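You operate a simulated robot arm through the tools that you are given. There is no shell and no other tool.

The job below is to be done with a simulated robot arm. You get a single attempt, and the scene is never put back.

Task
Screw the green handle onto the scrub brush in the vice.
Fine: handle from the rack; the vice holds the brush as the handle goes home, and is opened after.

It is judged by the outcome, as a careful person would: the job done as asked, and still so three seconds after it is handed in. It fails if anything else is knocked over, pushed out of place, dropped, spilled or broken.

Robot
A 7-joint arm with a two-finger parallel gripper, fixed in place. Base frame: the origin is on the floor under the middle of its stand, x ahead of it, y to its left, z up. Readings come in cm, degrees, newtons and seconds.
With the tool pointing down near the work surface it reaches from about 30 to 74 cm from the base axis. Its first joint turns from -143.0 to 143.0 degrees. Payload 3 kg.
Tool frame: the origin (TCP) lies between the finger pads and is the grasp point; the fingertips stand 3 cm ahead of it; z points along the fingers, y is the line along which they close. Largest opening 9.4 cm; finger width 2.8, thickness 1; the body of the gripper, 5 by 9.6 cm, starts 5.5 cm behind the TCP.
Orientation is that of the tool frame in the base frame, as a unit quaternion [w, x, y, z]. With the fingers straight down and closing along the base's y, the tool's x points along the base's -x, its y along +y and its z along -z.

Tools
- The arm moves only by the tool apply_moves. Its argument "plan" is one flat list of numbers, 7 for each row, row after row: the shift along the base's x, y, z in cm, then the turn, a rotation vector about the base's x, y, z in degrees, then the closure, from 0 (fully open) to 1 (shut). In form: [tx, ty, tz, ax, ay, az, hand, tx, ty, tz, ax, ay, az, hand, ...]. A call has 1 to 20 rows; each row is the pose to reach, as a shift and turn from the pose commanded when the call began. A row lasts 0.2 s, in which the tool goes at most 5 cm and 8.6 degrees; a call with a longer step from one row to the next is refused whole, and so is a gripper value outside its range. Where a pose cannot be reached the arm comes as near as it can. A force on the tool above 50 N (or 10 N above the force at the start of the call, whichever is more), or a blocked arm, ends the call early, and 0.2 s more pass. The fingers move at their own pace (about 4.5 cm/s each) and stop on an object; they squeeze with about 37 N. The grip force told is the motor's: it shows also when the fingers shut on nothing. Time passes only in rows, and 0.2 s behind the last, so rows that repeat a pose let the fingers close. It gives the time, the measured TCP pose, the force on the tool (base axes), the opening and the grip force at its end, in the units of the frame above (readings bear some noise), with the torque about the TCP (base axes, N m) and any sound that the robot's microphone picked up.
- Cameras (640 x 400 px; columns grow to the right, rows downward): "scene" is fixed at [39.29, 49.28, 146.01]; the picture's right is [-0.97, -0.25, 0.00], its down [-0.10, 0.38, -0.92] and it looks along [0.23, -0.89, -0.39] (base axes); focal length 314 px, centre (320, 200). "wrist" rides on the gripper at [7.6, 1.4, -10.3] in the tool frame; the picture's right is [-0.18, 0.98, 0.00], its down [-0.75, -0.14, -0.64] and it looks along [-0.63, -0.12, 0.77] (tool axes); focal length 243 px, centre (320, 200). There is no depth. A picture from a camera that has moved, and an enlarged one, comes with that camera's place and axes in the base frame and with its lens. The place of the scene camera against the robot may be out by one fixed shift of up to 1.8 cm in any direction.
- camera(camera): a new picture of that camera. The clock stands still meanwhile.
- slide_trunk(by): moves the trunk up (or, below 0, down) by that many cm; the arm rides with it, the base frame stays. It gives what a move gives, with no picture.
- zoom(camera, box): a new picture of the part [left, top, right, bottom] of that camera's present view, enlarged. The clock stands still meanwhile.
- job_done(): hands the job in; it is judged then, once.

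Nothing tells you positions but the pictures and the camera data. Unless the task says otherwise, let go and move clear before handing in.

The tools are called as a command line: name --argument value ..., lists and objects as JSON in quotes. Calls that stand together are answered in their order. apply_moves: Moves the arm, as the interface text tells. Its arguments: {"type":"object","properties":{"plan":{"type":"array"}},"required":["plan"]} The other tools are called the same way: slide_trunk (by) moves the trunk up or down; camera (camera) takes a picture; zoom (camera, box) takes an enlarged picture of a part of a camera's view; job_done () hands the job in.

At the start:

```text
t: 0.0
eef_pos: [60.72, -14.05, 125.01]
ee_rot: [-0.001, 0.0, 1.0, 0.0]
wrist_force: [-0.2, 0.1, -0.3]
moment: [-0.01, 0.02, -0.02]
gripper_width: 9.43
grip_force: 0.1
trunk travel left (down, up): [-30.0, 9.0]
```

scene: 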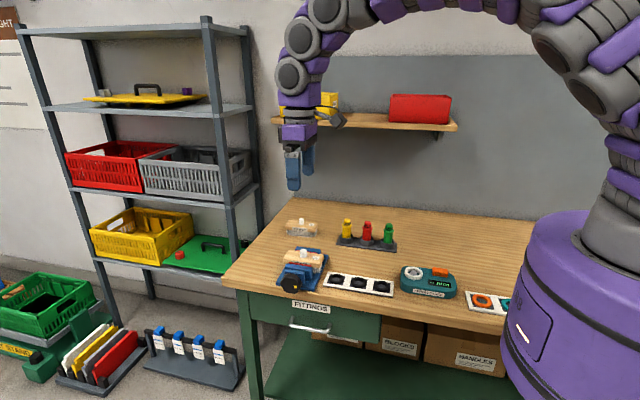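
wrist: 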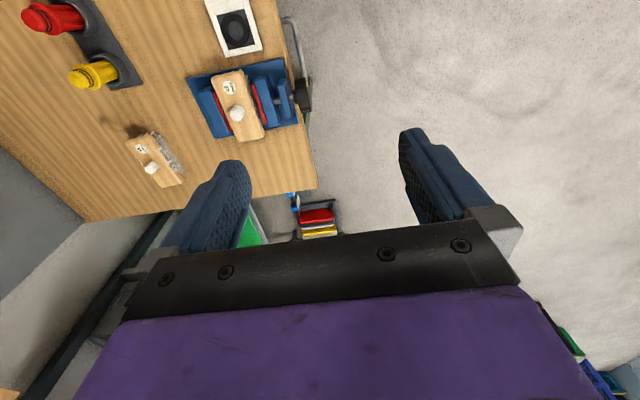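

I see a workbench with a vice holding a brush, a rack with yellow, red and green handles, and various other items. I'll zoom in on the work area before moving.

zoom --camera "scene" --box '[260, 200, 420, 300]'

zoom --camera "scene" --box '[320, 200, 420, 262]'

zoom --camera "scene" --box '[260, 235, 360, 298]'

zoom --camera "wrist" --box '[120, 40, 320, 165]'

zoom --camera "scene" --box '[380, 250, 540, 350]'

```text
4.00 times, centred on (340, 250) of scene
camera zoom: at [39.29, 49.28, 146.01], right [-0.97, -0.25, 0.0], down [-0.1, 0.38, -0.92], along [0.23, -0.89, -0.39], focal length 1257 px, centre (240, 0)
```

zoom: 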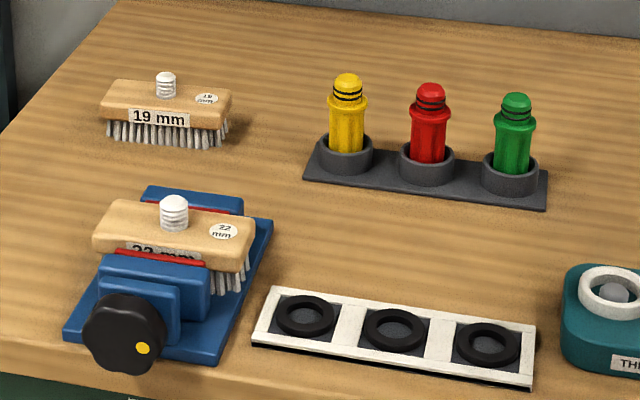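

```text
6.40 times, centred on (370, 231) of scene
camera zoom: at [39.29, 49.28, 146.01], right [-0.97, -0.25, 0.0], down [-0.1, 0.38, -0.92], along [0.23, -0.89, -0.39], focal length 2012 px, centre (0, 2)
```

zoom: 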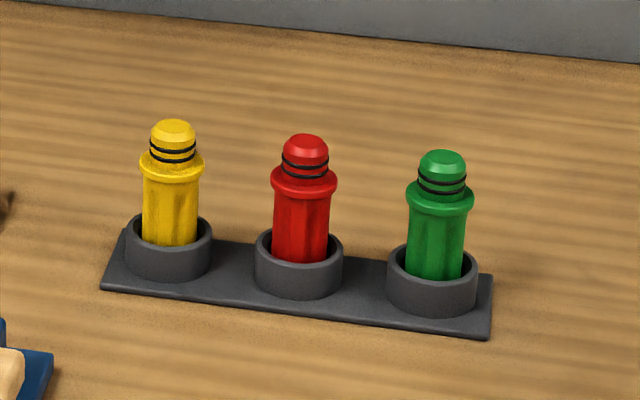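

```text
6.35 times, centred on (310, 266) of scene
camera zoom: at [39.29, 49.28, 146.01], right [-0.97, -0.25, 0.0], down [-0.1, 0.38, -0.92], along [0.23, -0.89, -0.39], focal length 1996 px, centre (384, -222)
```

zoom: 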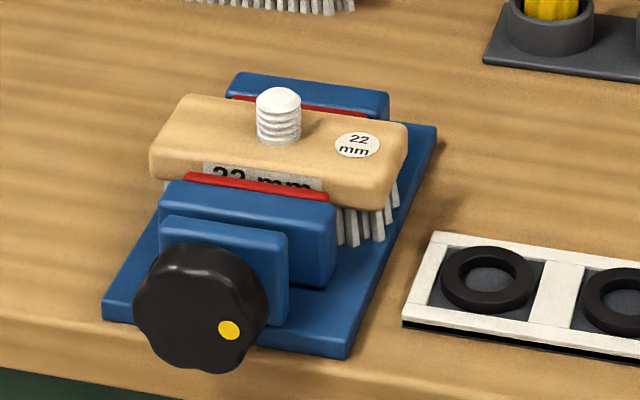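

```text
3.20 times, centred on (220, 102) of wrist
camera zoom: at [53.35, -12.62, 135.31], right [0.18, 0.98, 0.0], down [0.75, -0.14, 0.64], along [0.63, -0.12, -0.77], focal length 776 px, centre (640, 512)
```

zoom: 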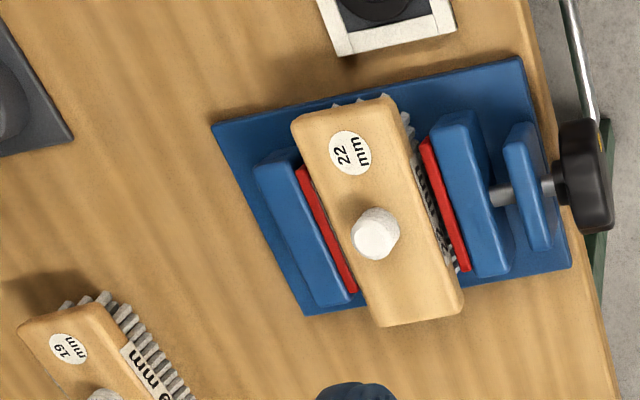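

```text
4.00 times, centred on (460, 300) of scene
camera zoom: at [39.29, 49.28, 146.01], right [-0.97, -0.25, 0.0], down [-0.1, 0.38, -0.92], along [0.23, -0.89, -0.39], focal length 1257 px, centre (-240, -200)
```

zoom: 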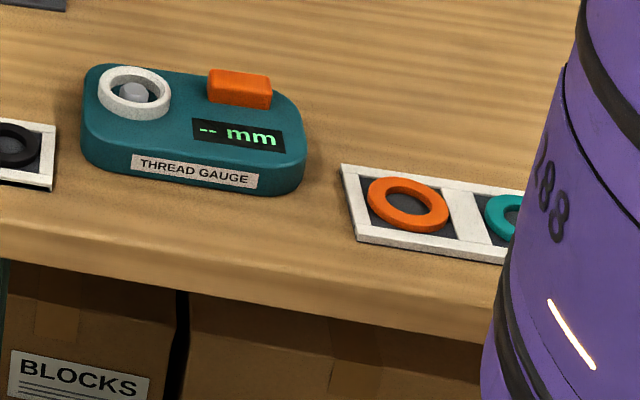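

The brush in the vice is marked 22 mm, with its stud up and the vice knob facing +y. The green handle is in the right-hand cup of the rack, at roughly x 40, y -47. I'll carry the wrist camera over the rack to measure it better.

apply_moves --plan '[-2, -3.5, -0.5, 0, 0, 0, 0, -4, -7, -1, 0, 0, 0, 0, -6, -10.5, -1.5, 0, 0, 0, 0, -8, -14, -2, 0, 0, 0, 0, -10, -17.5, -2.5, 0, 0, 0, 0, -12, -21, -3, 0, 0, 0, 0, -14, -24, -4, 0, 0, 0, 0, -14, -24, -4, 0, 0, 0, 0]'

camera --camera "wrist"

camera --camera "scene"

```text
t: 1.8
eef_pos: [46.65, -38.22, 121.02]
ee_rot: [0.0, 0.0, 1.0, 0.0]
wrist_force: [-1.3, 0.5, -0.1]
moment: [0.0, -0.02, -0.01]
gripper_width: 9.38
grip_force: 0.0
trunk travel left (down, up): [-30.0, 9.0]
```

```text
taken
camera wrist: at [39.1, -36.7, 131.32], right [0.18, 0.98, 0.0], down [0.75, -0.14, 0.64], along [0.63, -0.12, -0.77], focal length 243 px, centre (320, 200)
```

wrist: 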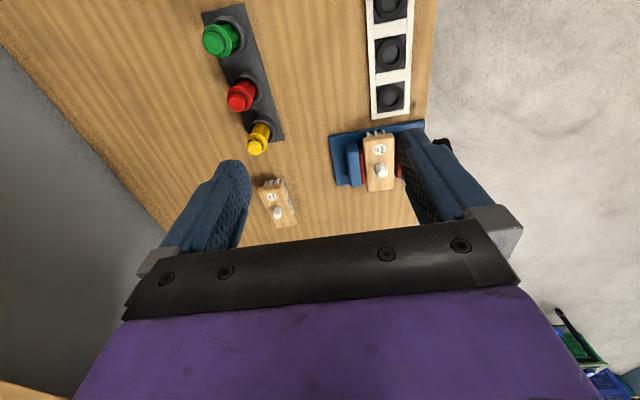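

```text
taken
```

scene: 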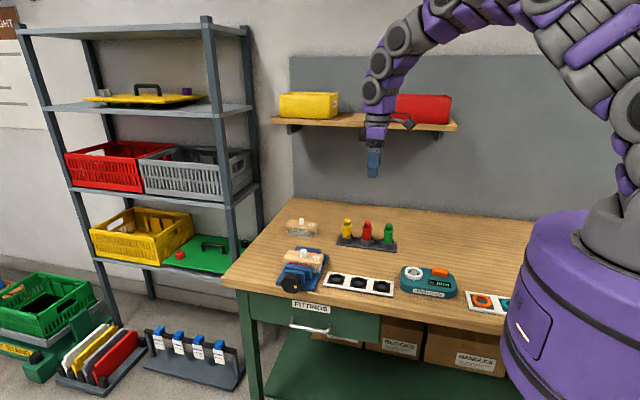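

The stud top looks to be near (66, -30, 92) and the green handle top near (41, -50, 95). I'll move down over the green handle for a closer picture.

apply_moves --plan '[-1, -3, -2, 0, 0, 0, 0, -2, -6, -4, 0, 0, 0, 0, -3, -8, -7, 0, 0, 0, 0, -4, -10, -10, 0, 0, 0, 0, -4, -10, -10, 0, 0, 0, 0]'

camera --camera "wrist"

camera --camera "scene"

```text
t: 3.0
eef_pos: [42.45, -48.08, 111.14]
ee_rot: [0.002, 0.0, 1.0, 0.001]
wrist_force: [0.2, -1.3, 0.2]
moment: [0.04, -0.01, 0.02]
gripper_width: 9.4
grip_force: 0.1
trunk travel left (down, up): [-30.0, 9.0]
```

```text
taken
camera wrist: at [35.05, -46.65, 121.41], right [0.18, 0.98, 0.0], down [0.75, -0.14, 0.64], along [0.63, -0.12, -0.77], focal length 243 px, centre (320, 200)
```

wrist: 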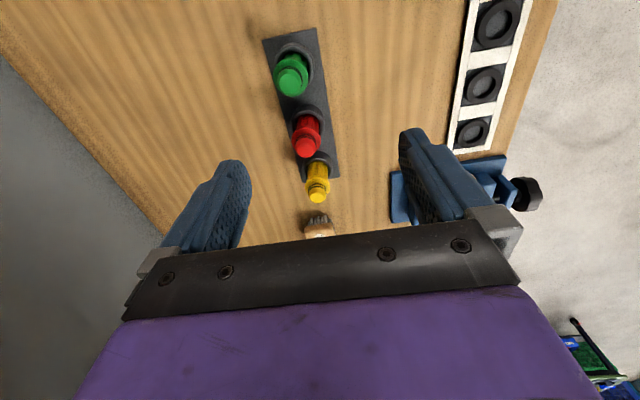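

```text
taken
```

scene: 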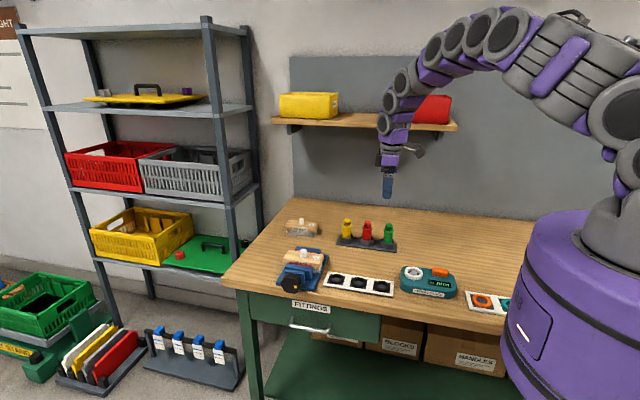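

The handle rack is now clearly in the wrist view; I'll enlarge it to measure the handle and cups.

zoom --camera "wrist" --box '[240, 20, 368, 100]'

zoom --camera "wrist" --box '[240, 100, 400, 200]'

zoom --camera "wrist" --box '[380, 140, 560, 252]'

```text
5.00 times, centred on (304, 60) of wrist
camera zoom: at [35.05, -46.65, 121.41], right [0.18, 0.98, 0.0], down [0.75, -0.14, 0.64], along [0.63, -0.12, -0.77], focal length 1213 px, centre (400, 900)
```

zoom: 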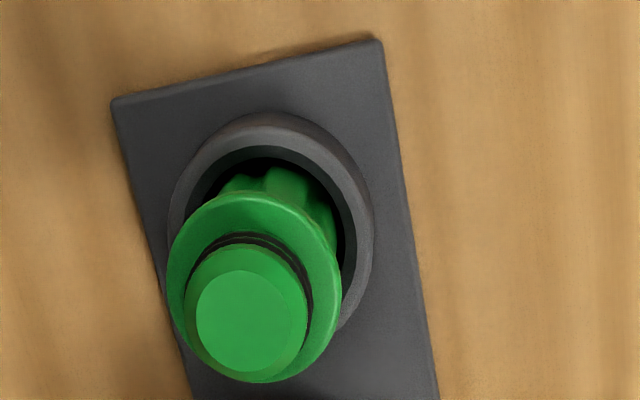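

```text
4.00 times, centred on (320, 150) of wrist
camera zoom: at [35.05, -46.65, 121.41], right [0.18, 0.98, 0.0], down [0.75, -0.14, 0.64], along [0.63, -0.12, -0.77], focal length 970 px, centre (320, 400)
```

zoom: 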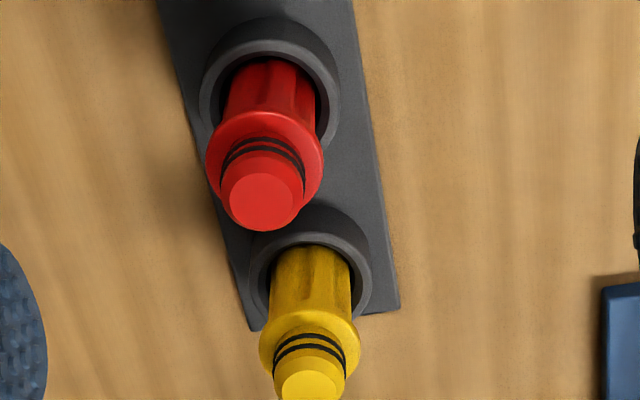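

```text
3.56 times, centred on (470, 196) of wrist
camera zoom: at [35.05, -46.65, 121.41], right [0.18, 0.98, 0.0], down [0.75, -0.14, 0.64], along [0.63, -0.12, -0.77], focal length 863 px, centre (-213, 214)
```

zoom: 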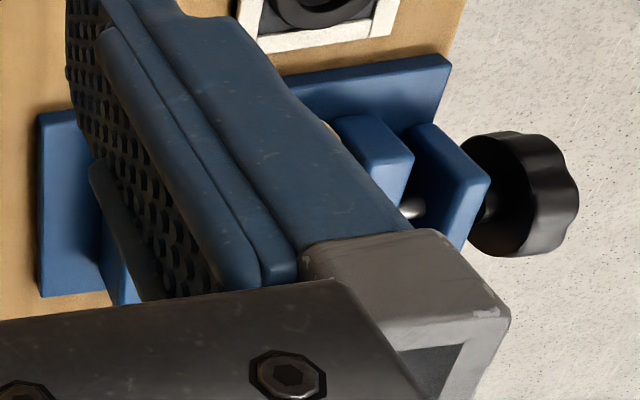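

The handle axis is near (41, -51), but its height is still uncertain. I'll centre over it, go somewhat lower and re-measure.

apply_moves --plan '[-0.7, -1.5, -2, 0, 0, 0, 0, -1.3, -3, -4, 0, 0, 0, 0, -1.3, -3, -4, 0, 0, 0, 0]'

camera --camera "wrist"

zoom --camera "wrist" --box '[256, 50, 384, 130]'

zoom --camera "scene" --box '[320, 170, 448, 250]'

```text
t: 3.8
eef_pos: [41.27, -51.16, 107.1]
ee_rot: [0.001, -0.001, 1.0, 0.001]
wrist_force: [0.3, -0.1, 1.6]
moment: [-0.01, 0.04, 0.02]
gripper_width: 9.43
grip_force: 0.0
trunk travel left (down, up): [-30.0, 9.0]
```

```text
taken
camera wrist: at [33.78, -49.76, 117.34], right [0.18, 0.98, 0.0], down [0.75, -0.14, 0.64], along [0.63, -0.12, -0.77], focal length 243 px, centre (320, 200)
```

wrist: 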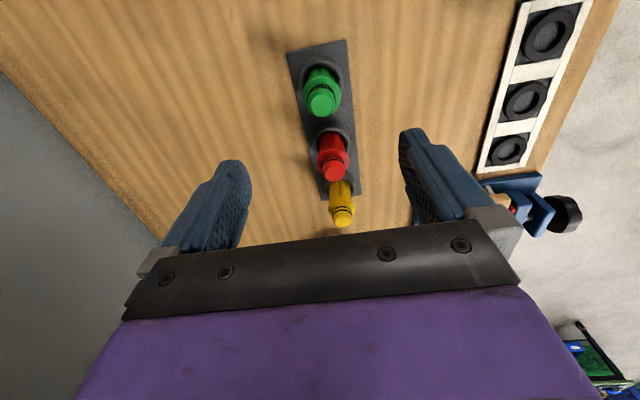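

```text
5.00 times, centred on (320, 90) of wrist
camera zoom: at [33.78, -49.76, 117.34], right [0.18, 0.98, 0.0], down [0.75, -0.14, 0.64], along [0.63, -0.12, -0.77], focal length 1213 px, centre (320, 750)
```

zoom: 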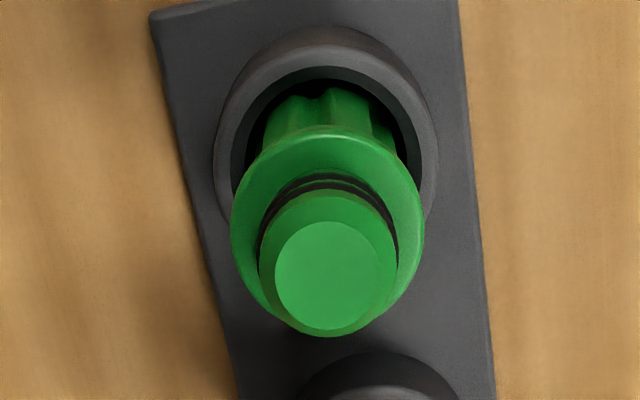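

```text
5.00 times, centred on (384, 210) of scene
camera zoom: at [39.29, 49.28, 146.01], right [-0.97, -0.25, 0.0], down [-0.1, 0.38, -0.92], along [0.23, -0.89, -0.39], focal length 1572 px, centre (0, 150)
```

zoom: 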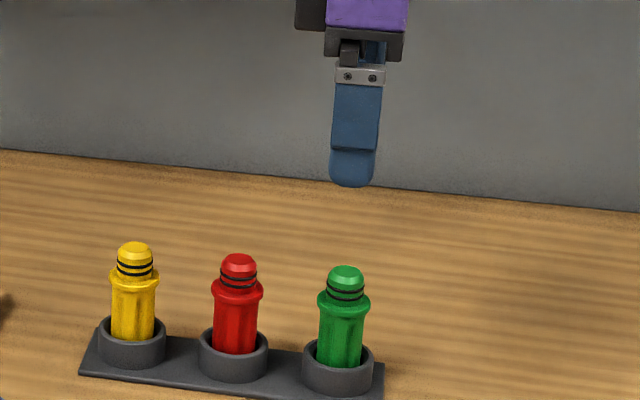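

The green handle's top is near (40.9, -50.8, 95.7), with a flange of about 3.5 cm and a neck of about 2.4 cm. Before grasping it I'll look closely at the vice and stud, to see whether the jaws are tight and where the stud axis is.

apply_moves --plan '[3, 3, 1, 0, 0, 0, 0, 6, 6, 2, 0, 0, 0, 0, 9, 9, 2, 0, 0, 0, 0, 12, 12, 2, 0, 0, 0, 0, 15, 15, 2, 0, 0, 0, 0, 18, 18, 2, 0, 0, 0, 0, 21, 20, 2, 0, 0, 0, 0, 23, 21, 2, 0, 0, 0, 0, 23, 21, 2, 0, 0, 0, 0]'

camera --camera "wrist"

zoom --camera "wrist" --box '[240, 40, 400, 140]'

```text
t: 5.8
eef_pos: [64.33, -30.29, 109.17]
ee_rot: [0.0, 0.0, 1.0, 0.002]
wrist_force: [0.2, 0.2, -0.2]
moment: [-0.03, -0.05, -0.02]
gripper_width: 9.37
grip_force: 0.0
trunk travel left (down, up): [-30.0, 9.0]
```

```text
taken
camera wrist: at [56.78, -28.73, 119.36], right [0.18, 0.98, 0.0], down [0.75, -0.14, 0.64], along [0.63, -0.12, -0.77], focal length 243 px, centre (320, 200)
```

wrist: 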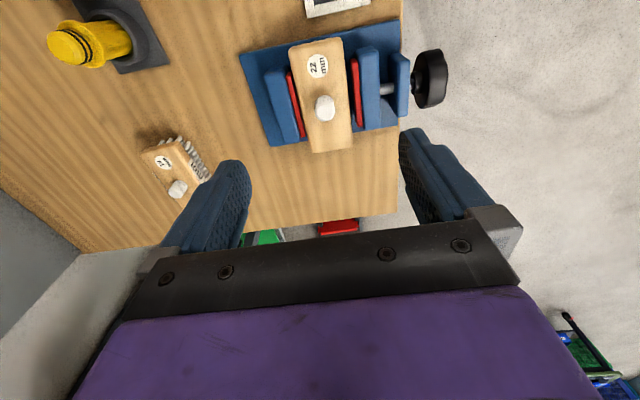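

```text
4.00 times, centred on (320, 90) of wrist
camera zoom: at [56.78, -28.73, 119.36], right [0.18, 0.98, 0.0], down [0.75, -0.14, 0.64], along [0.63, -0.12, -0.77], focal length 970 px, centre (320, 640)
```

zoom: 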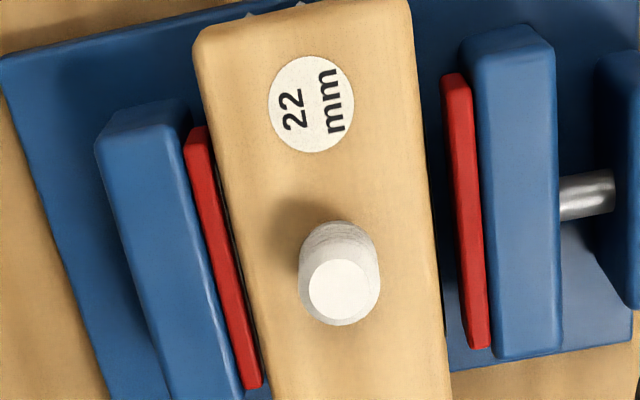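

The front jaw's red pad stands clear of the brush, with a gap of roughly 0.6–0.8 cm, while the rear jaw touches it. So the vice isn't gripping yet and I should tighten it first. The knob is near (65.8, -18, 90) with its axis along y, so I'll turn the tool to point along -y in the free space in front of the bench and look.

apply_moves --plan '[0, 2.4, 0, -7.5, 0, 0, 0, 0, 4.8, 0, -15, 0, 0, 0, 0, 7.2, 0, -22.5, 0, 0, 0, 0, 9.6, 0, -30, 0, 0, 0, 0, 12, 0, -37.5, 0, 0, 0, 0, 14.4, 0, -45, 0, 0, 0, 0, 16.8, 0, -52.5, 0, 0, 0, 0, 19.2, 0, -60, 0, 0, 0, 0, 21.6, 0, -67.5, 0, 0, 0, 0, 24, 0, -75, 0, 0, 0, 0, 26.4, 0, -82.5, 0, 0, 0, 0, 28, 0, -90, 0, 0, 0, 0, 28, 0, -90, 0, 0, 0]'

camera --camera "wrist"

camera --camera "scene"

```text
t: 8.6
eef_pos: [64.38, -1.97, 109.14]
ee_rot: [-0.001, 0.001, -0.706, 0.708]
wrist_force: [0.1, 0.3, -0.2]
moment: [0.0, -0.03, 0.01]
gripper_width: 9.41
grip_force: 0.2
trunk travel left (down, up): [-30.0, 9.0]
```

```text
taken
camera wrist: at [56.85, 8.34, 107.71], right [0.18, 0.0, -0.98], down [0.75, 0.64, 0.14], along [0.63, -0.77, 0.12], focal length 243 px, centre (320, 200)
```

wrist: 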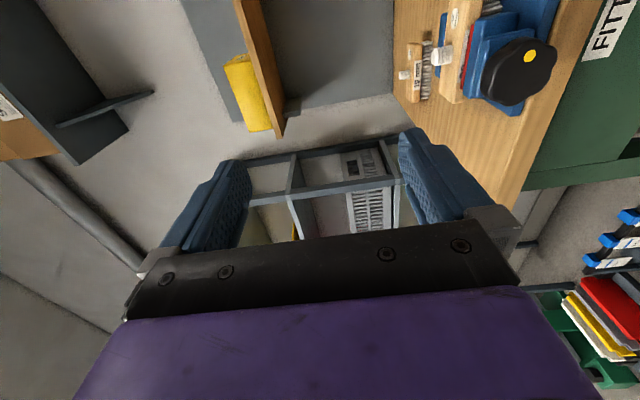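

```text
taken
```

scene: 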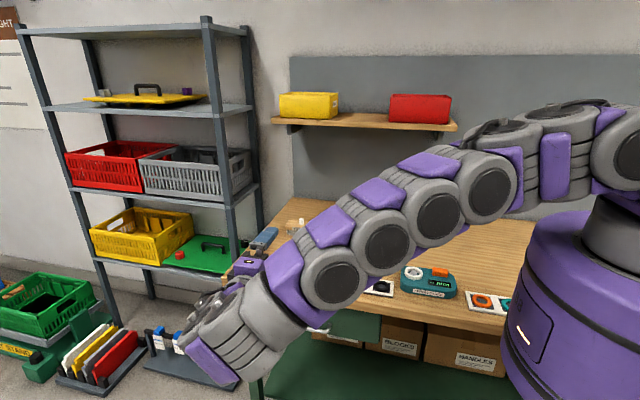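

The horizontal pose was reached without trouble, and the knob is visible. I'll enlarge the vice from this side to measure it.

zoom --camera "wrist" --box '[400, 0, 592, 120]'

```text
3.33 times, centred on (496, 60) of wrist
camera zoom: at [56.85, 8.34, 107.71], right [0.18, 0.0, -0.98], down [0.75, 0.64, 0.14], along [0.63, -0.77, 0.12], focal length 809 px, centre (-267, 667)
```

zoom: 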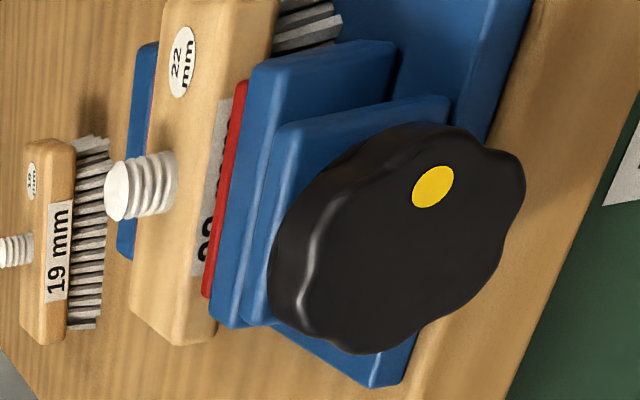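

The knob's face is centred near (65.5, -16.5, 90.2), about 5.8 cm across, and it overhangs the bench edge. I'll drop to its height in the free space in front and spin the tool so the fingers close along x, which leaves room to turn it clockwise.

apply_moves --plan '[0.1, 0, -1.6, 0, 7.5, 0, 0, 0.2, 0, -3.2, 0, 15, 0, 0, 0.3, 0, -4.8, 0, 22.5, 0, 0, 0.4, 0, -6.4, 0, 30, 0, 0, 0.5, 0, -8, 0, 37.5, 0, 0, 0.6, 0, -9.6, 0, 45, 0, 0, 0.7, 0, -11.2, 0, 52.5, 0, 0, 0.8, 0, -12.8, 0, 60, 0, 0, 0.9, 0, -14.4, 0, 67.5, 0, 0, 1.0, 0, -16, 0, 75, 0, 0, 1.1, 0, -17.6, 0, 82.5, 0, 0, 1.1, 0, -18.9, 0, 90, 0, 0, 1.1, 0, -18.9, 0, 90, 0, 0]'

camera --camera "wrist"

camera --camera "scene"

```text
t: 11.4
eef_pos: [58.81, -2.01, 100.17]
ee_rot: [0.5, 0.5, -0.5, 0.499]
wrist_force: [-0.2, 0.1, -0.6]
moment: [0.03, -0.01, 0.02]
gripper_width: 9.42
grip_force: 0.1
out of reach, approached as far as the arm can: row 3, 4, 5, 6, 7, 8, 9, 10, 11, 12, 13
trunk travel left (down, up): [-30.0, 9.0]
```

```text
taken
camera wrist: at [57.46, 8.19, 107.86], right [-0.98, 0.0, -0.18], down [0.14, 0.64, -0.75], along [0.12, -0.77, -0.63], focal length 243 px, centre (320, 200)
```

wrist: 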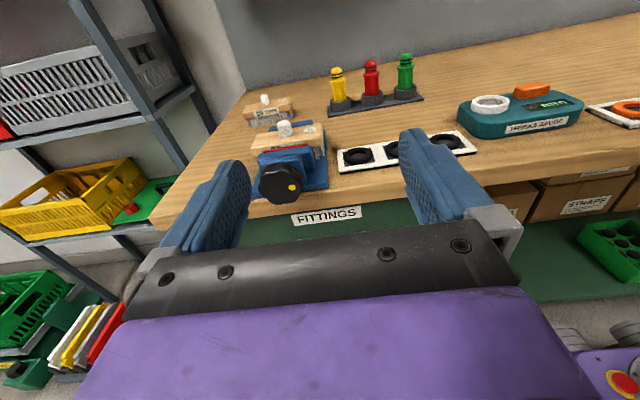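

```text
taken
```

scene: 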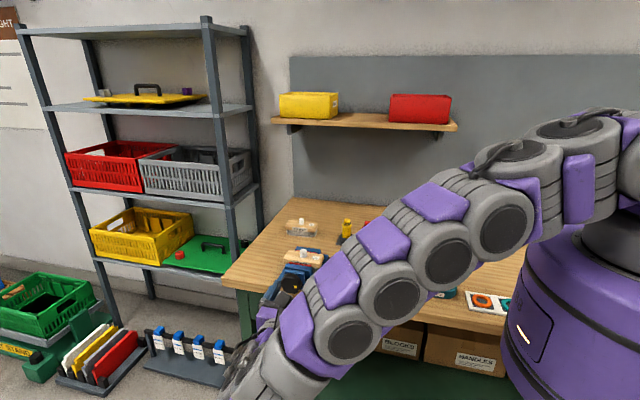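

The arm ran out of reach at this height, since the trunk is too high. I'll lower the trunk and then see where the tool ends up.

slide_trunk --by -10

```text
t: 12.7
eef_pos: [58.71, -1.85, 90.24]
ee_rot: [0.5, 0.5, -0.5, 0.501]
wrist_force: [0.4, -0.3, -1.2]
moment: [0.01, 0.0, 0.04]
gripper_width: 9.38
grip_force: 0.2
trunk travel left (down, up): [-20.0, 19.0]
```

The tool is now at z 90.2, still pointing along -y. I'll make a small test move in x to find out which pose counts as the commanded one.

apply_moves --plan '[0.5, 0, 0, 0, 0, 0, 0, 1.0, 0, 0, 0, 0, 0, 0]'

```text
t: 13.3
eef_pos: [59.73, -1.96, 90.07]
ee_rot: [-0.501, -0.5, 0.501, -0.498]
wrist_force: [0.0, -0.4, 0.4]
moment: [0.02, -0.01, -0.01]
gripper_width: 9.4
grip_force: 0.0
trunk travel left (down, up): [-20.0, 19.0]
```

The command follows the actual pose. Next I'll line up with the knob in x while staying clear in y.

apply_moves --plan '[2, 0, 0, 0, 0, 0, 0, 4, 0, 0, 0, 0, 0, 0, 5.8, 0, 0, 0, 0, 0, 0, 5.8, 0, 0, 0, 0, 0, 0]'

camera --camera "wrist"

zoom --camera "wrist" --box '[240, 60, 400, 160]'

```text
t: 14.3
eef_pos: [62.41, -2.18, 92.64]
ee_rot: [-0.5, -0.5, 0.501, -0.499]
wrist_force: [0.4, -0.7, -0.4]
moment: [-0.02, 0.01, 0.0]
gripper_width: 9.39
grip_force: 0.1
out of reach, approached as far as the arm can: row 1, 2, 3, 4
trunk travel left (down, up): [-20.0, 19.0]
```

```text
taken
camera wrist: at [61.15, 8.18, 100.28], right [-0.98, 0.0, -0.18], down [0.14, 0.64, -0.75], along [0.12, -0.77, -0.63], focal length 243 px, centre (320, 200)
```

wrist: 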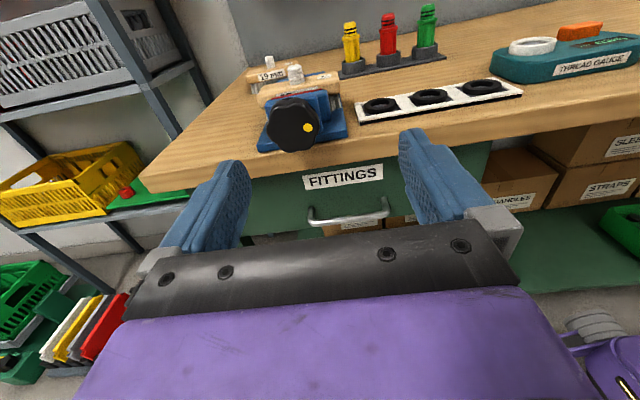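

```text
4.00 times, centred on (320, 110) of wrist
camera zoom: at [61.15, 8.18, 100.28], right [-0.98, 0.0, -0.18], down [0.14, 0.64, -0.75], along [0.12, -0.77, -0.63], focal length 970 px, centre (320, 560)
```

zoom: 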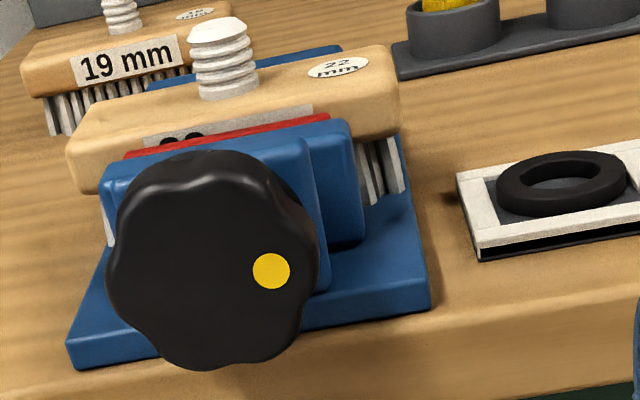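

The arm is still a few cm short in x, so I'll lower the trunk further and then go to the knob's line.

slide_trunk --by -12

apply_moves --plan '[0.8, 0.5, 2.5, 0, 0, 0, 0, 1.6, 1, 5, 0, 0, 0, 0, 2.4, 1, 7.5, 0, 0, 0, 0, 3.2, 1, 9.7, 0, 0, 0, 0, 3.2, 1, 9.7, 0, 0, 0, 0]'

camera --camera "wrist"

zoom --camera "wrist" --box '[240, 60, 400, 160]'

camera --camera "scene"

```text
t: 15.8
eef_pos: [62.41, -2.23, 80.52]
ee_rot: [0.5, 0.5, -0.5, 0.5]
wrist_force: [-0.4, 0.1, 0.7]
moment: [0.01, -0.02, -0.03]
gripper_width: 9.39
grip_force: 0.0
trunk travel left (down, up): [-8.0, 31.0]
```

```text
t: 17.0
eef_pos: [65.58, -1.19, 90.35]
ee_rot: [-0.5, -0.5, 0.501, -0.499]
wrist_force: [0.0, -0.2, -0.9]
moment: [0.03, 0.0, 0.0]
gripper_width: 9.41
grip_force: 0.0
trunk travel left (down, up): [-8.0, 31.0]
```

```text
taken
camera wrist: at [64.31, 9.05, 97.96], right [-0.98, 0.0, -0.18], down [0.14, 0.64, -0.75], along [0.12, -0.77, -0.63], focal length 243 px, centre (320, 200)
```

wrist: 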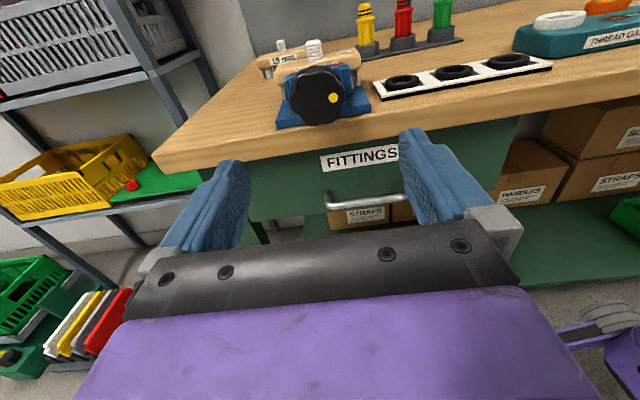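

```text
4.00 times, centred on (320, 110) of wrist
camera zoom: at [64.31, 9.05, 97.96], right [-0.98, 0.0, -0.18], down [0.14, 0.64, -0.75], along [0.12, -0.77, -0.63], focal length 970 px, centre (320, 560)
```

zoom: 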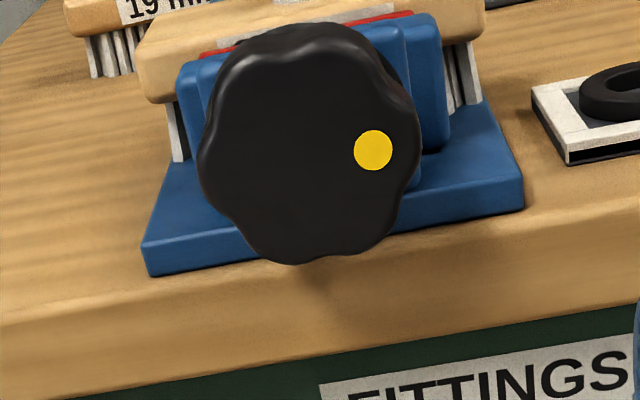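

```text
taken
```

scene: 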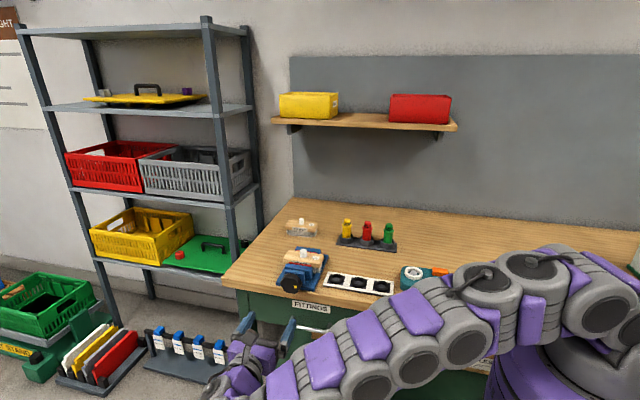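

The knob is dead ahead, centred near (65.9, -16.8, 90.4). I'll approach partway with the hand open and check alignment.

apply_moves --plan '[0.1, -3, 0, 0, 0, 0, 0, 0.2, -6, 0, 0, 0, 0, 0, 0.3, -9, 0, 0, 0, 0, 0, 0.3, -9, 0, 0, 0, 0, 0]'

camera --camera "wrist"

zoom --camera "wrist" --box '[220, 70, 420, 195]'

zoom --camera "scene" --box '[220, 230, 380, 330]'

```text
t: 18.0
eef_pos: [65.85, -10.14, 90.36]
ee_rot: [-0.5, -0.5, 0.501, -0.499]
wrist_force: [-0.3, -0.5, 0.3]
moment: [0.01, -0.01, 0.01]
gripper_width: 9.44
grip_force: 0.1
trunk travel left (down, up): [-8.0, 31.0]
```

```text
taken
camera wrist: at [64.6, 0.19, 97.96], right [-0.98, 0.0, -0.18], down [0.14, 0.64, -0.75], along [0.12, -0.77, -0.63], focal length 243 px, centre (320, 200)
```

wrist: 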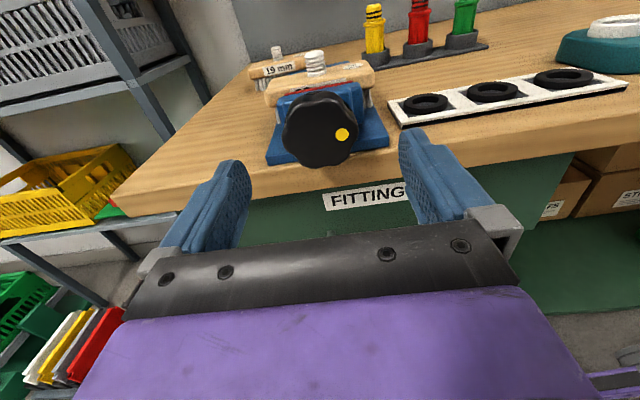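

```text
3.20 times, centred on (320, 132) of wrist
camera zoom: at [64.6, 0.19, 97.96], right [-0.98, 0.0, -0.18], down [0.14, 0.64, -0.75], along [0.12, -0.77, -0.63], focal length 776 px, centre (320, 416)
```

zoom: 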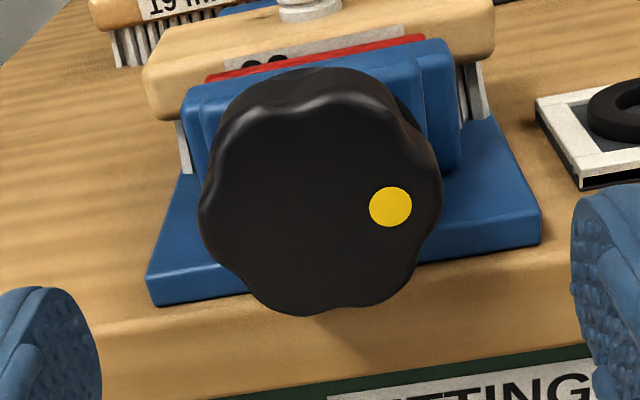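

```text
4.00 times, centred on (300, 280) of scene
camera zoom: at [39.29, 49.28, 146.01], right [-0.97, -0.25, 0.0], down [-0.1, 0.38, -0.92], along [0.23, -0.89, -0.39], focal length 1257 px, centre (400, -120)
```

zoom: 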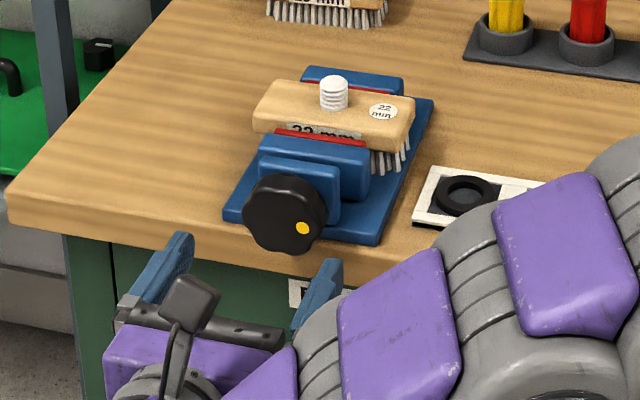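

The knob face is centred at about (65.97, -16.6, 90.4). I'll advance until the fingertips overlap it by about 1.5 cm, then close.

apply_moves --plan '[0.1, -2, 0, 0, 0, 0, 0, 0.12, -4, 0, 0, 0, 0, 0, 0.12, -5, 0, 0, 0, 0, 0, 0.12, -5, 0, 0, 0, 0, 0]'

camera --camera "wrist"

zoom --camera "scene" --box '[220, 230, 380, 330]'

```text
t: 19.0
eef_pos: [66.04, -15.16, 90.21]
ee_rot: [-0.499, -0.501, 0.501, -0.5]
wrist_force: [-0.9, 0.2, 0.8]
moment: [-0.03, 0.0, 0.02]
gripper_width: 9.39
grip_force: 0.0
trunk travel left (down, up): [-8.0, 31.0]
```

```text
taken
camera wrist: at [64.7, -4.84, 97.96], right [-0.98, 0.0, -0.18], down [0.14, 0.64, -0.75], along [0.12, -0.77, -0.63], focal length 243 px, centre (320, 200)
```

wrist: 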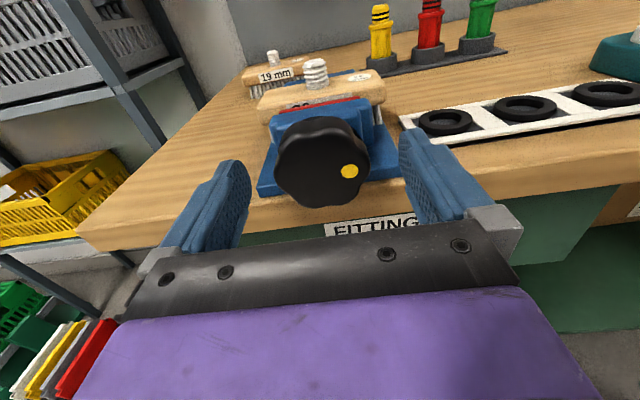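

```text
4.00 times, centred on (300, 280) of scene
camera zoom: at [39.29, 49.28, 146.01], right [-0.97, -0.25, 0.0], down [-0.1, 0.38, -0.92], along [0.23, -0.89, -0.39], focal length 1257 px, centre (400, -120)
```

zoom: 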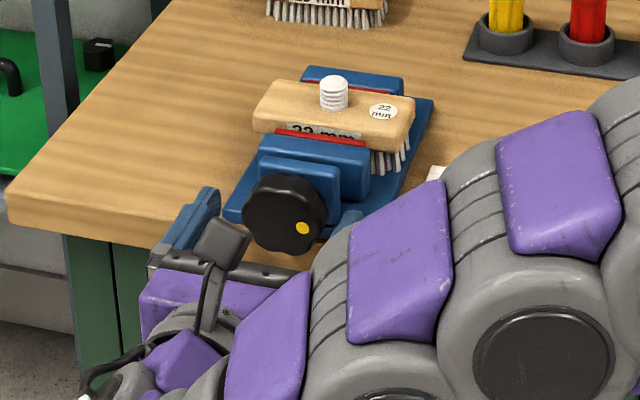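

The open fingers now sit either side of the knob. I'll close on it.

apply_moves --plan '[0, 0, 0, 0, 0, 0, 1, 0, 0, 0, 0, 0, 0, 1, 0, 0, 0, 0, 0, 0, 1, 0, 0, 0, 0, 0, 0, 1]'

camera --camera "wrist"

```text
t: 20.0
eef_pos: [65.93, -15.17, 90.28]
ee_rot: [0.499, 0.5, -0.5, 0.5]
wrist_force: [1.5, -1.6, -0.2]
moment: [0.06, 0.03, -0.25]
gripper_width: 5.74
grip_force: 44.9
trunk travel left (down, up): [-8.0, 31.0]
```

```text
taken
camera wrist: at [64.71, -4.83, 97.96], right [-0.98, 0.0, -0.18], down [0.14, 0.64, -0.75], along [0.12, -0.77, -0.63], focal length 243 px, centre (320, 200)
```

wrist: 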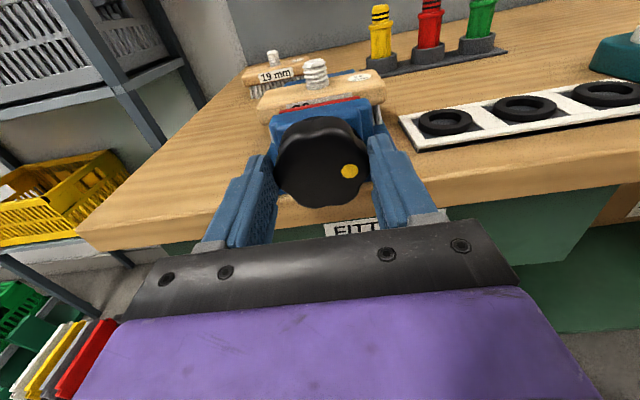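

The knob is gripped, 5.74 cm across and centred. I'll turn it clockwise as seen from the front (about -y) by 30° and watch the forces.

apply_moves --plan '[0, 0, 0, 0, -6, 0, 1, 0, 0, 0, 0, -12, 0, 1, 0, 0, 0, 0, -18, 0, 1, 0, 0, 0, 0, -24, 0, 1, 0, 0, 0, 0, -30, 0, 1]'

camera --camera "wrist"

zoom --camera "scene" --box '[220, 230, 380, 330]'

```text
t: 21.2
eef_pos: [65.68, -15.14, 90.24]
ee_rot: [-0.355, -0.353, 0.613, -0.611]
wrist_force: [-29.4, 6.9, -14.2]
moment: [0.91, 0.17, -0.11]
gripper_width: 5.73
grip_force: 44.5
trunk travel left (down, up): [-8.0, 31.0]
```

```text
taken
camera wrist: at [60.88, -4.83, 96.18], right [-0.76, 0.0, -0.65], down [0.5, 0.64, -0.58], along [0.42, -0.77, -0.49], focal length 243 px, centre (320, 200)
```

wrist: 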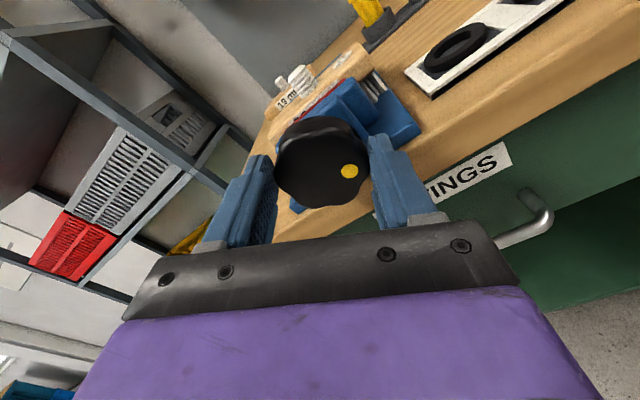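

```text
4.00 times, centred on (300, 280) of scene
camera zoom: at [39.29, 49.28, 146.01], right [-0.97, -0.25, 0.0], down [-0.1, 0.38, -0.92], along [0.23, -0.89, -0.39], focal length 1257 px, centre (400, -120)
```

zoom: 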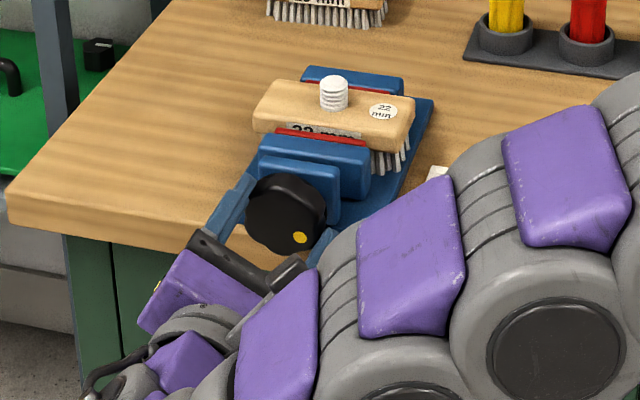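

The knob turned with the hand, but the side load shows its axis sits about 0.55 cm lower than my tool axis. I'll release, re-centre and regrip.

apply_moves --plan '[0, 0, 0, 0, 0, 0, 0.3, 0, 0, 0, 0, 0, 0, 0.3, 0, 0, 0, 0, 0, 0, 0.3]'

zoom --camera "wrist" --box '[220, 80, 420, 205]'

```text
t: 22.0
eef_pos: [66.12, -15.18, 90.31]
ee_rot: [-0.352, -0.353, 0.613, -0.612]
wrist_force: [0.0, -0.2, 0.6]
moment: [-0.02, -0.01, -0.01]
gripper_width: 6.6
grip_force: 0.1
trunk travel left (down, up): [-8.0, 31.0]
```

```text
3.20 times, centred on (320, 142) of wrist
camera zoom: at [61.14, -4.88, 96.29], right [-0.76, 0.0, -0.65], down [0.5, 0.64, -0.58], along [0.42, -0.77, -0.49], focal length 776 px, centre (320, 384)
```

zoom: 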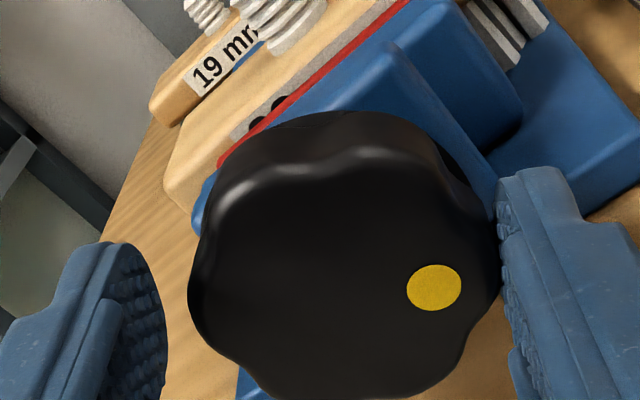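

Both the image and the forces put the knob axis at about (65.93, 89.75). I'll shift there, regrip and keep turning clockwise.

apply_moves --plan '[-0.06, 0, -0.57, 0, 0, 0, 0.3, -0.06, 0, -0.57, 0, 0, 0, 1, -0.06, 0, -0.57, 0, 0, 0, 1, -0.06, 0, -0.57, 0, 0, 0, 1]'

apply_moves --plan '[0, 0, 0, 0, -7, 0, 1, 0, 0, 0, 0, -14, 0, 1, 0, 0, 0, 0, -21, 0, 1, 0, 0, 0, 0, -28, 0, 1, 0, 0, 0, 0, -35, 0, 1]'

zoom --camera "scene" --box '[220, 230, 380, 330]'

camera --camera "wrist"

```text
t: 23.0
eef_pos: [66.01, -15.16, 89.74]
ee_rot: [0.352, 0.354, -0.612, 0.613]
wrist_force: [8.8, -2.1, 4.7]
moment: [0.04, 0.01, 0.0]
gripper_width: 5.75
grip_force: 45.0
trunk travel left (down, up): [-8.0, 31.0]
```

```text
t: 24.2
eef_pos: [65.96, -15.09, 89.85]
ee_rot: [0.151, 0.153, -0.69, 0.691]
wrist_force: [13.7, -3.1, 6.9]
moment: [-0.22, 0.0, -0.19]
gripper_width: 5.77
grip_force: 44.7
trunk travel left (down, up): [-8.0, 31.0]
```

```text
4.00 times, centred on (300, 280) of scene
camera zoom: at [39.29, 49.28, 146.01], right [-0.97, -0.25, 0.0], down [-0.1, 0.38, -0.92], along [0.23, -0.89, -0.39], focal length 1257 px, centre (400, -120)
```

zoom: 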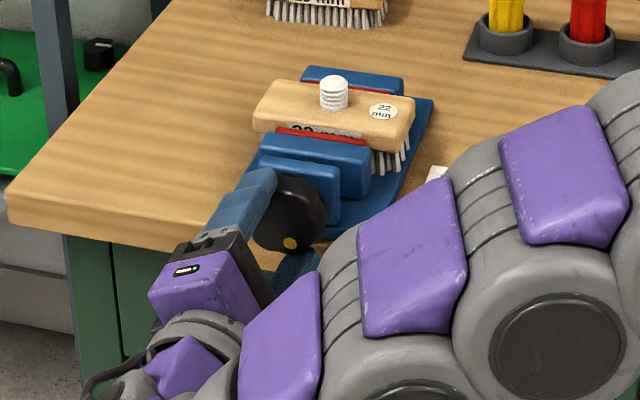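

```text
taken
camera wrist: at [58.62, -4.87, 91.73], right [-0.25, 0.0, -0.97], down [0.74, 0.64, -0.19], along [0.62, -0.77, -0.16], focal length 243 px, centre (320, 200)
```

wrist: 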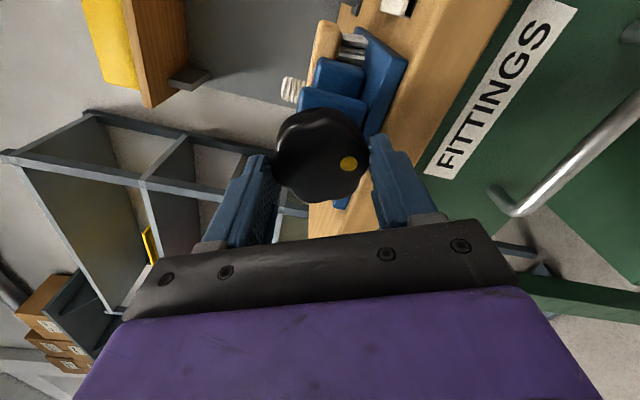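

It turns freely with small side loads. I'll continue clockwise another 84°.

apply_moves --plan '[0.06, 0, 0.04, 0, -7, 0, 1, 0.08, 0, 0.05, 0, -14, 0, 1, 0.08, 0, 0.05, 0, -21, 0, 1, 0.08, 0, 0.05, 0, -28, 0, 1, 0.08, 0, 0.05, 0, -35, 0, 1, 0.08, 0, 0.05, 0, -42, 0, 1, 0.08, 0, 0.05, 0, -49, 0, 1, 0.08, 0, 0.05, 0, -56, 0, 1, 0.08, 0, 0.05, 0, -63, 0, 1, 0.08, 0, 0.05, 0, -70, 0, 1, 0.08, 0, 0.05, 0, -77, 0, 1, 0.08, 0, 0.05, 0, -84, 0, 1]'

zoom --camera "scene" --box '[260, 235, 360, 298]'

camera --camera "wrist"

```text
t: 26.8
eef_pos: [66.23, -15.2, 89.84]
ee_rot: [-0.35, -0.348, -0.614, 0.616]
wrist_force: [-3.9, -0.2, 8.5]
moment: [0.45, 0.01, 0.34]
gripper_width: 5.78
grip_force: 44.9
trunk travel left (down, up): [-8.0, 31.0]
```

```text
6.35 times, centred on (310, 266) of scene
camera zoom: at [39.29, 49.28, 146.01], right [-0.97, -0.25, 0.0], down [-0.1, 0.38, -0.92], along [0.23, -0.89, -0.39], focal length 1996 px, centre (384, -222)
```

zoom: 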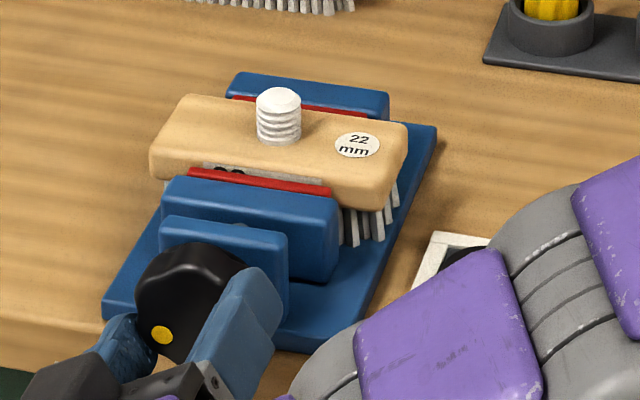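

```text
taken
camera wrist: at [63.46, -4.89, 82.54], right [0.94, 0.0, -0.35], down [0.27, 0.64, 0.72], along [0.22, -0.76, 0.61], focal length 243 px, centre (320, 200)
```

wrist: 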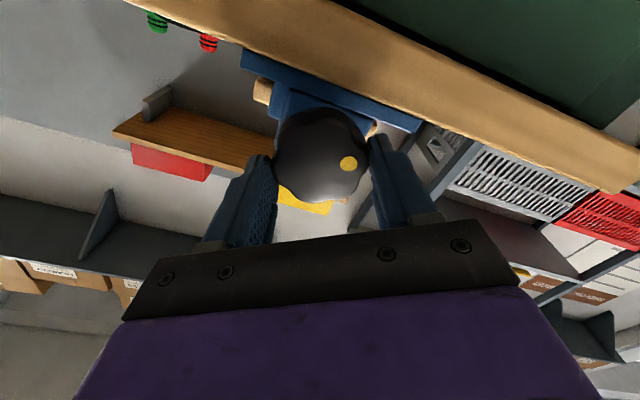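

The jaw has moved toward the brush as intended. I'll keep tightening in smaller lots, watching the torque about y.

apply_moves --plan '[0, 0, 0, 0, -7, 0, 1, 0, 0, 0, 0, -14, 0, 1, 0, 0, 0, 0, -21, 0, 1, 0, 0, 0, 0, -28, 0, 1, 0, 0, 0, 0, -35, 0, 1, 0, 0, 0, 0, -42, 0, 1]'

zoom --camera "scene" --box '[260, 235, 360, 298]'

```text
t: 28.2
eef_pos: [65.99, -15.25, 89.84]
ee_rot: [0.546, 0.546, 0.448, -0.45]
wrist_force: [-14.3, 0.9, -0.1]
moment: [0.54, -0.01, -0.89]
gripper_width: 5.76
grip_force: 44.6
trunk travel left (down, up): [-8.0, 31.0]
```

```text
6.35 times, centred on (310, 266) of scene
camera zoom: at [39.29, 49.28, 146.01], right [-0.97, -0.25, 0.0], down [-0.1, 0.38, -0.92], along [0.23, -0.89, -0.39], focal length 1996 px, centre (384, -222)
```

zoom: 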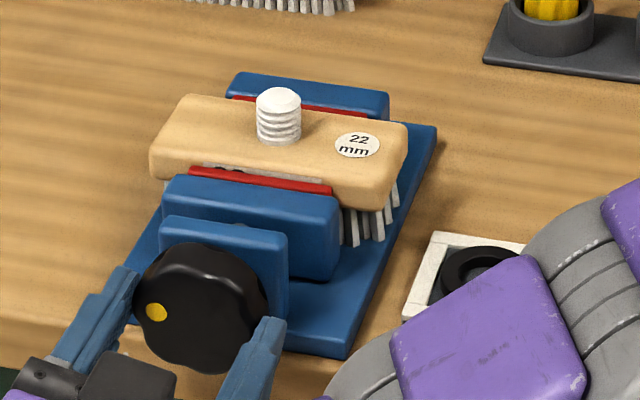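

It's still turning freely and the jaw is creeping in. I'll continue.

apply_moves --plan '[-0.05, 0, 0, 0, -7, 0, 1, -0.08, 0, 0, 0, -14, 0, 1, -0.08, 0, 0, 0, -21, 0, 1, -0.08, 0, 0, 0, -28, 0, 1, -0.08, 0, 0, 0, -35, 0, 1, -0.08, 0, 0, 0, -42, 0, 1]'

apply_moves --plan '[0, 0, 0, 0, -7, 0, 1, 0, 0, 0, 0, -14, 0, 1, 0, 0, 0, 0, -21, 0, 1, 0, 0, 0, 0, -28, 0, 1, 0, 0, 0, 0, -35, 0, 1, 0, 0, 0, 0, -42, 0, 1]'

zoom --camera "scene" --box '[260, 235, 360, 298]'

camera --camera "wrist"

```text
t: 29.7
eef_pos: [66.04, -15.19, 89.74]
ee_rot: [0.666, 0.671, 0.227, -0.234]
wrist_force: [-17.8, 6.0, 4.8]
moment: [-1.15, 0.01, -1.23]
gripper_width: 5.76
grip_force: 44.9
out of reach, approached as far as the arm can: row 6
trunk travel left (down, up): [-8.0, 31.0]
stopped in row 6: the force on the tool passed its limit at 54 N (the readings are from after the stop); the commanded pose is now the measured one
```

```text
t: 30.0
eef_pos: [66.27, -15.27, 89.58]
ee_rot: [0.662, 0.679, 0.221, -0.228]
wrist_force: [-15.9, 6.9, 3.6]
moment: [-1.25, -0.04, -0.51]
gripper_width: 5.73
grip_force: 45.3
out of reach, approached as far as the arm can: row 1
trunk travel left (down, up): [-8.0, 31.0]
stopped in row 1: the force on the tool passed its limit at 68 N (the readings are from after the stop); the commanded pose is now the measured one
```

```text
6.35 times, centred on (310, 266) of scene
camera zoom: at [39.29, 49.28, 146.01], right [-0.97, -0.25, 0.0], down [-0.1, 0.38, -0.92], along [0.23, -0.89, -0.39], focal length 1996 px, centre (384, -222)
```

zoom: 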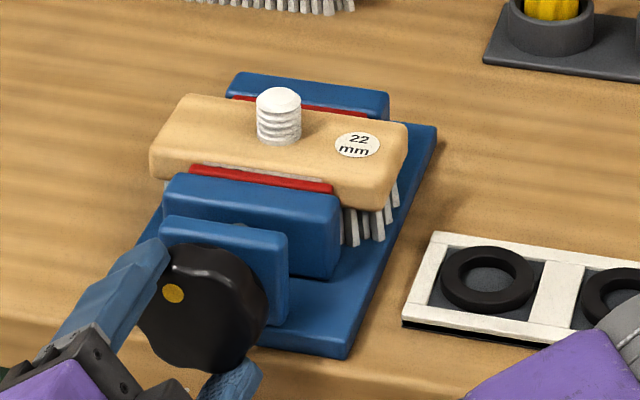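

```text
taken
camera wrist: at [73.64, -5.01, 86.39], right [0.45, -0.03, 0.9], down [-0.67, 0.65, 0.35], along [-0.59, -0.76, 0.27], focal length 243 px, centre (320, 200)
```

wrist: 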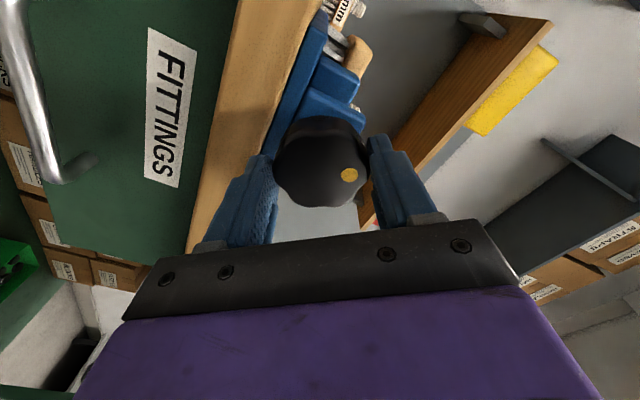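

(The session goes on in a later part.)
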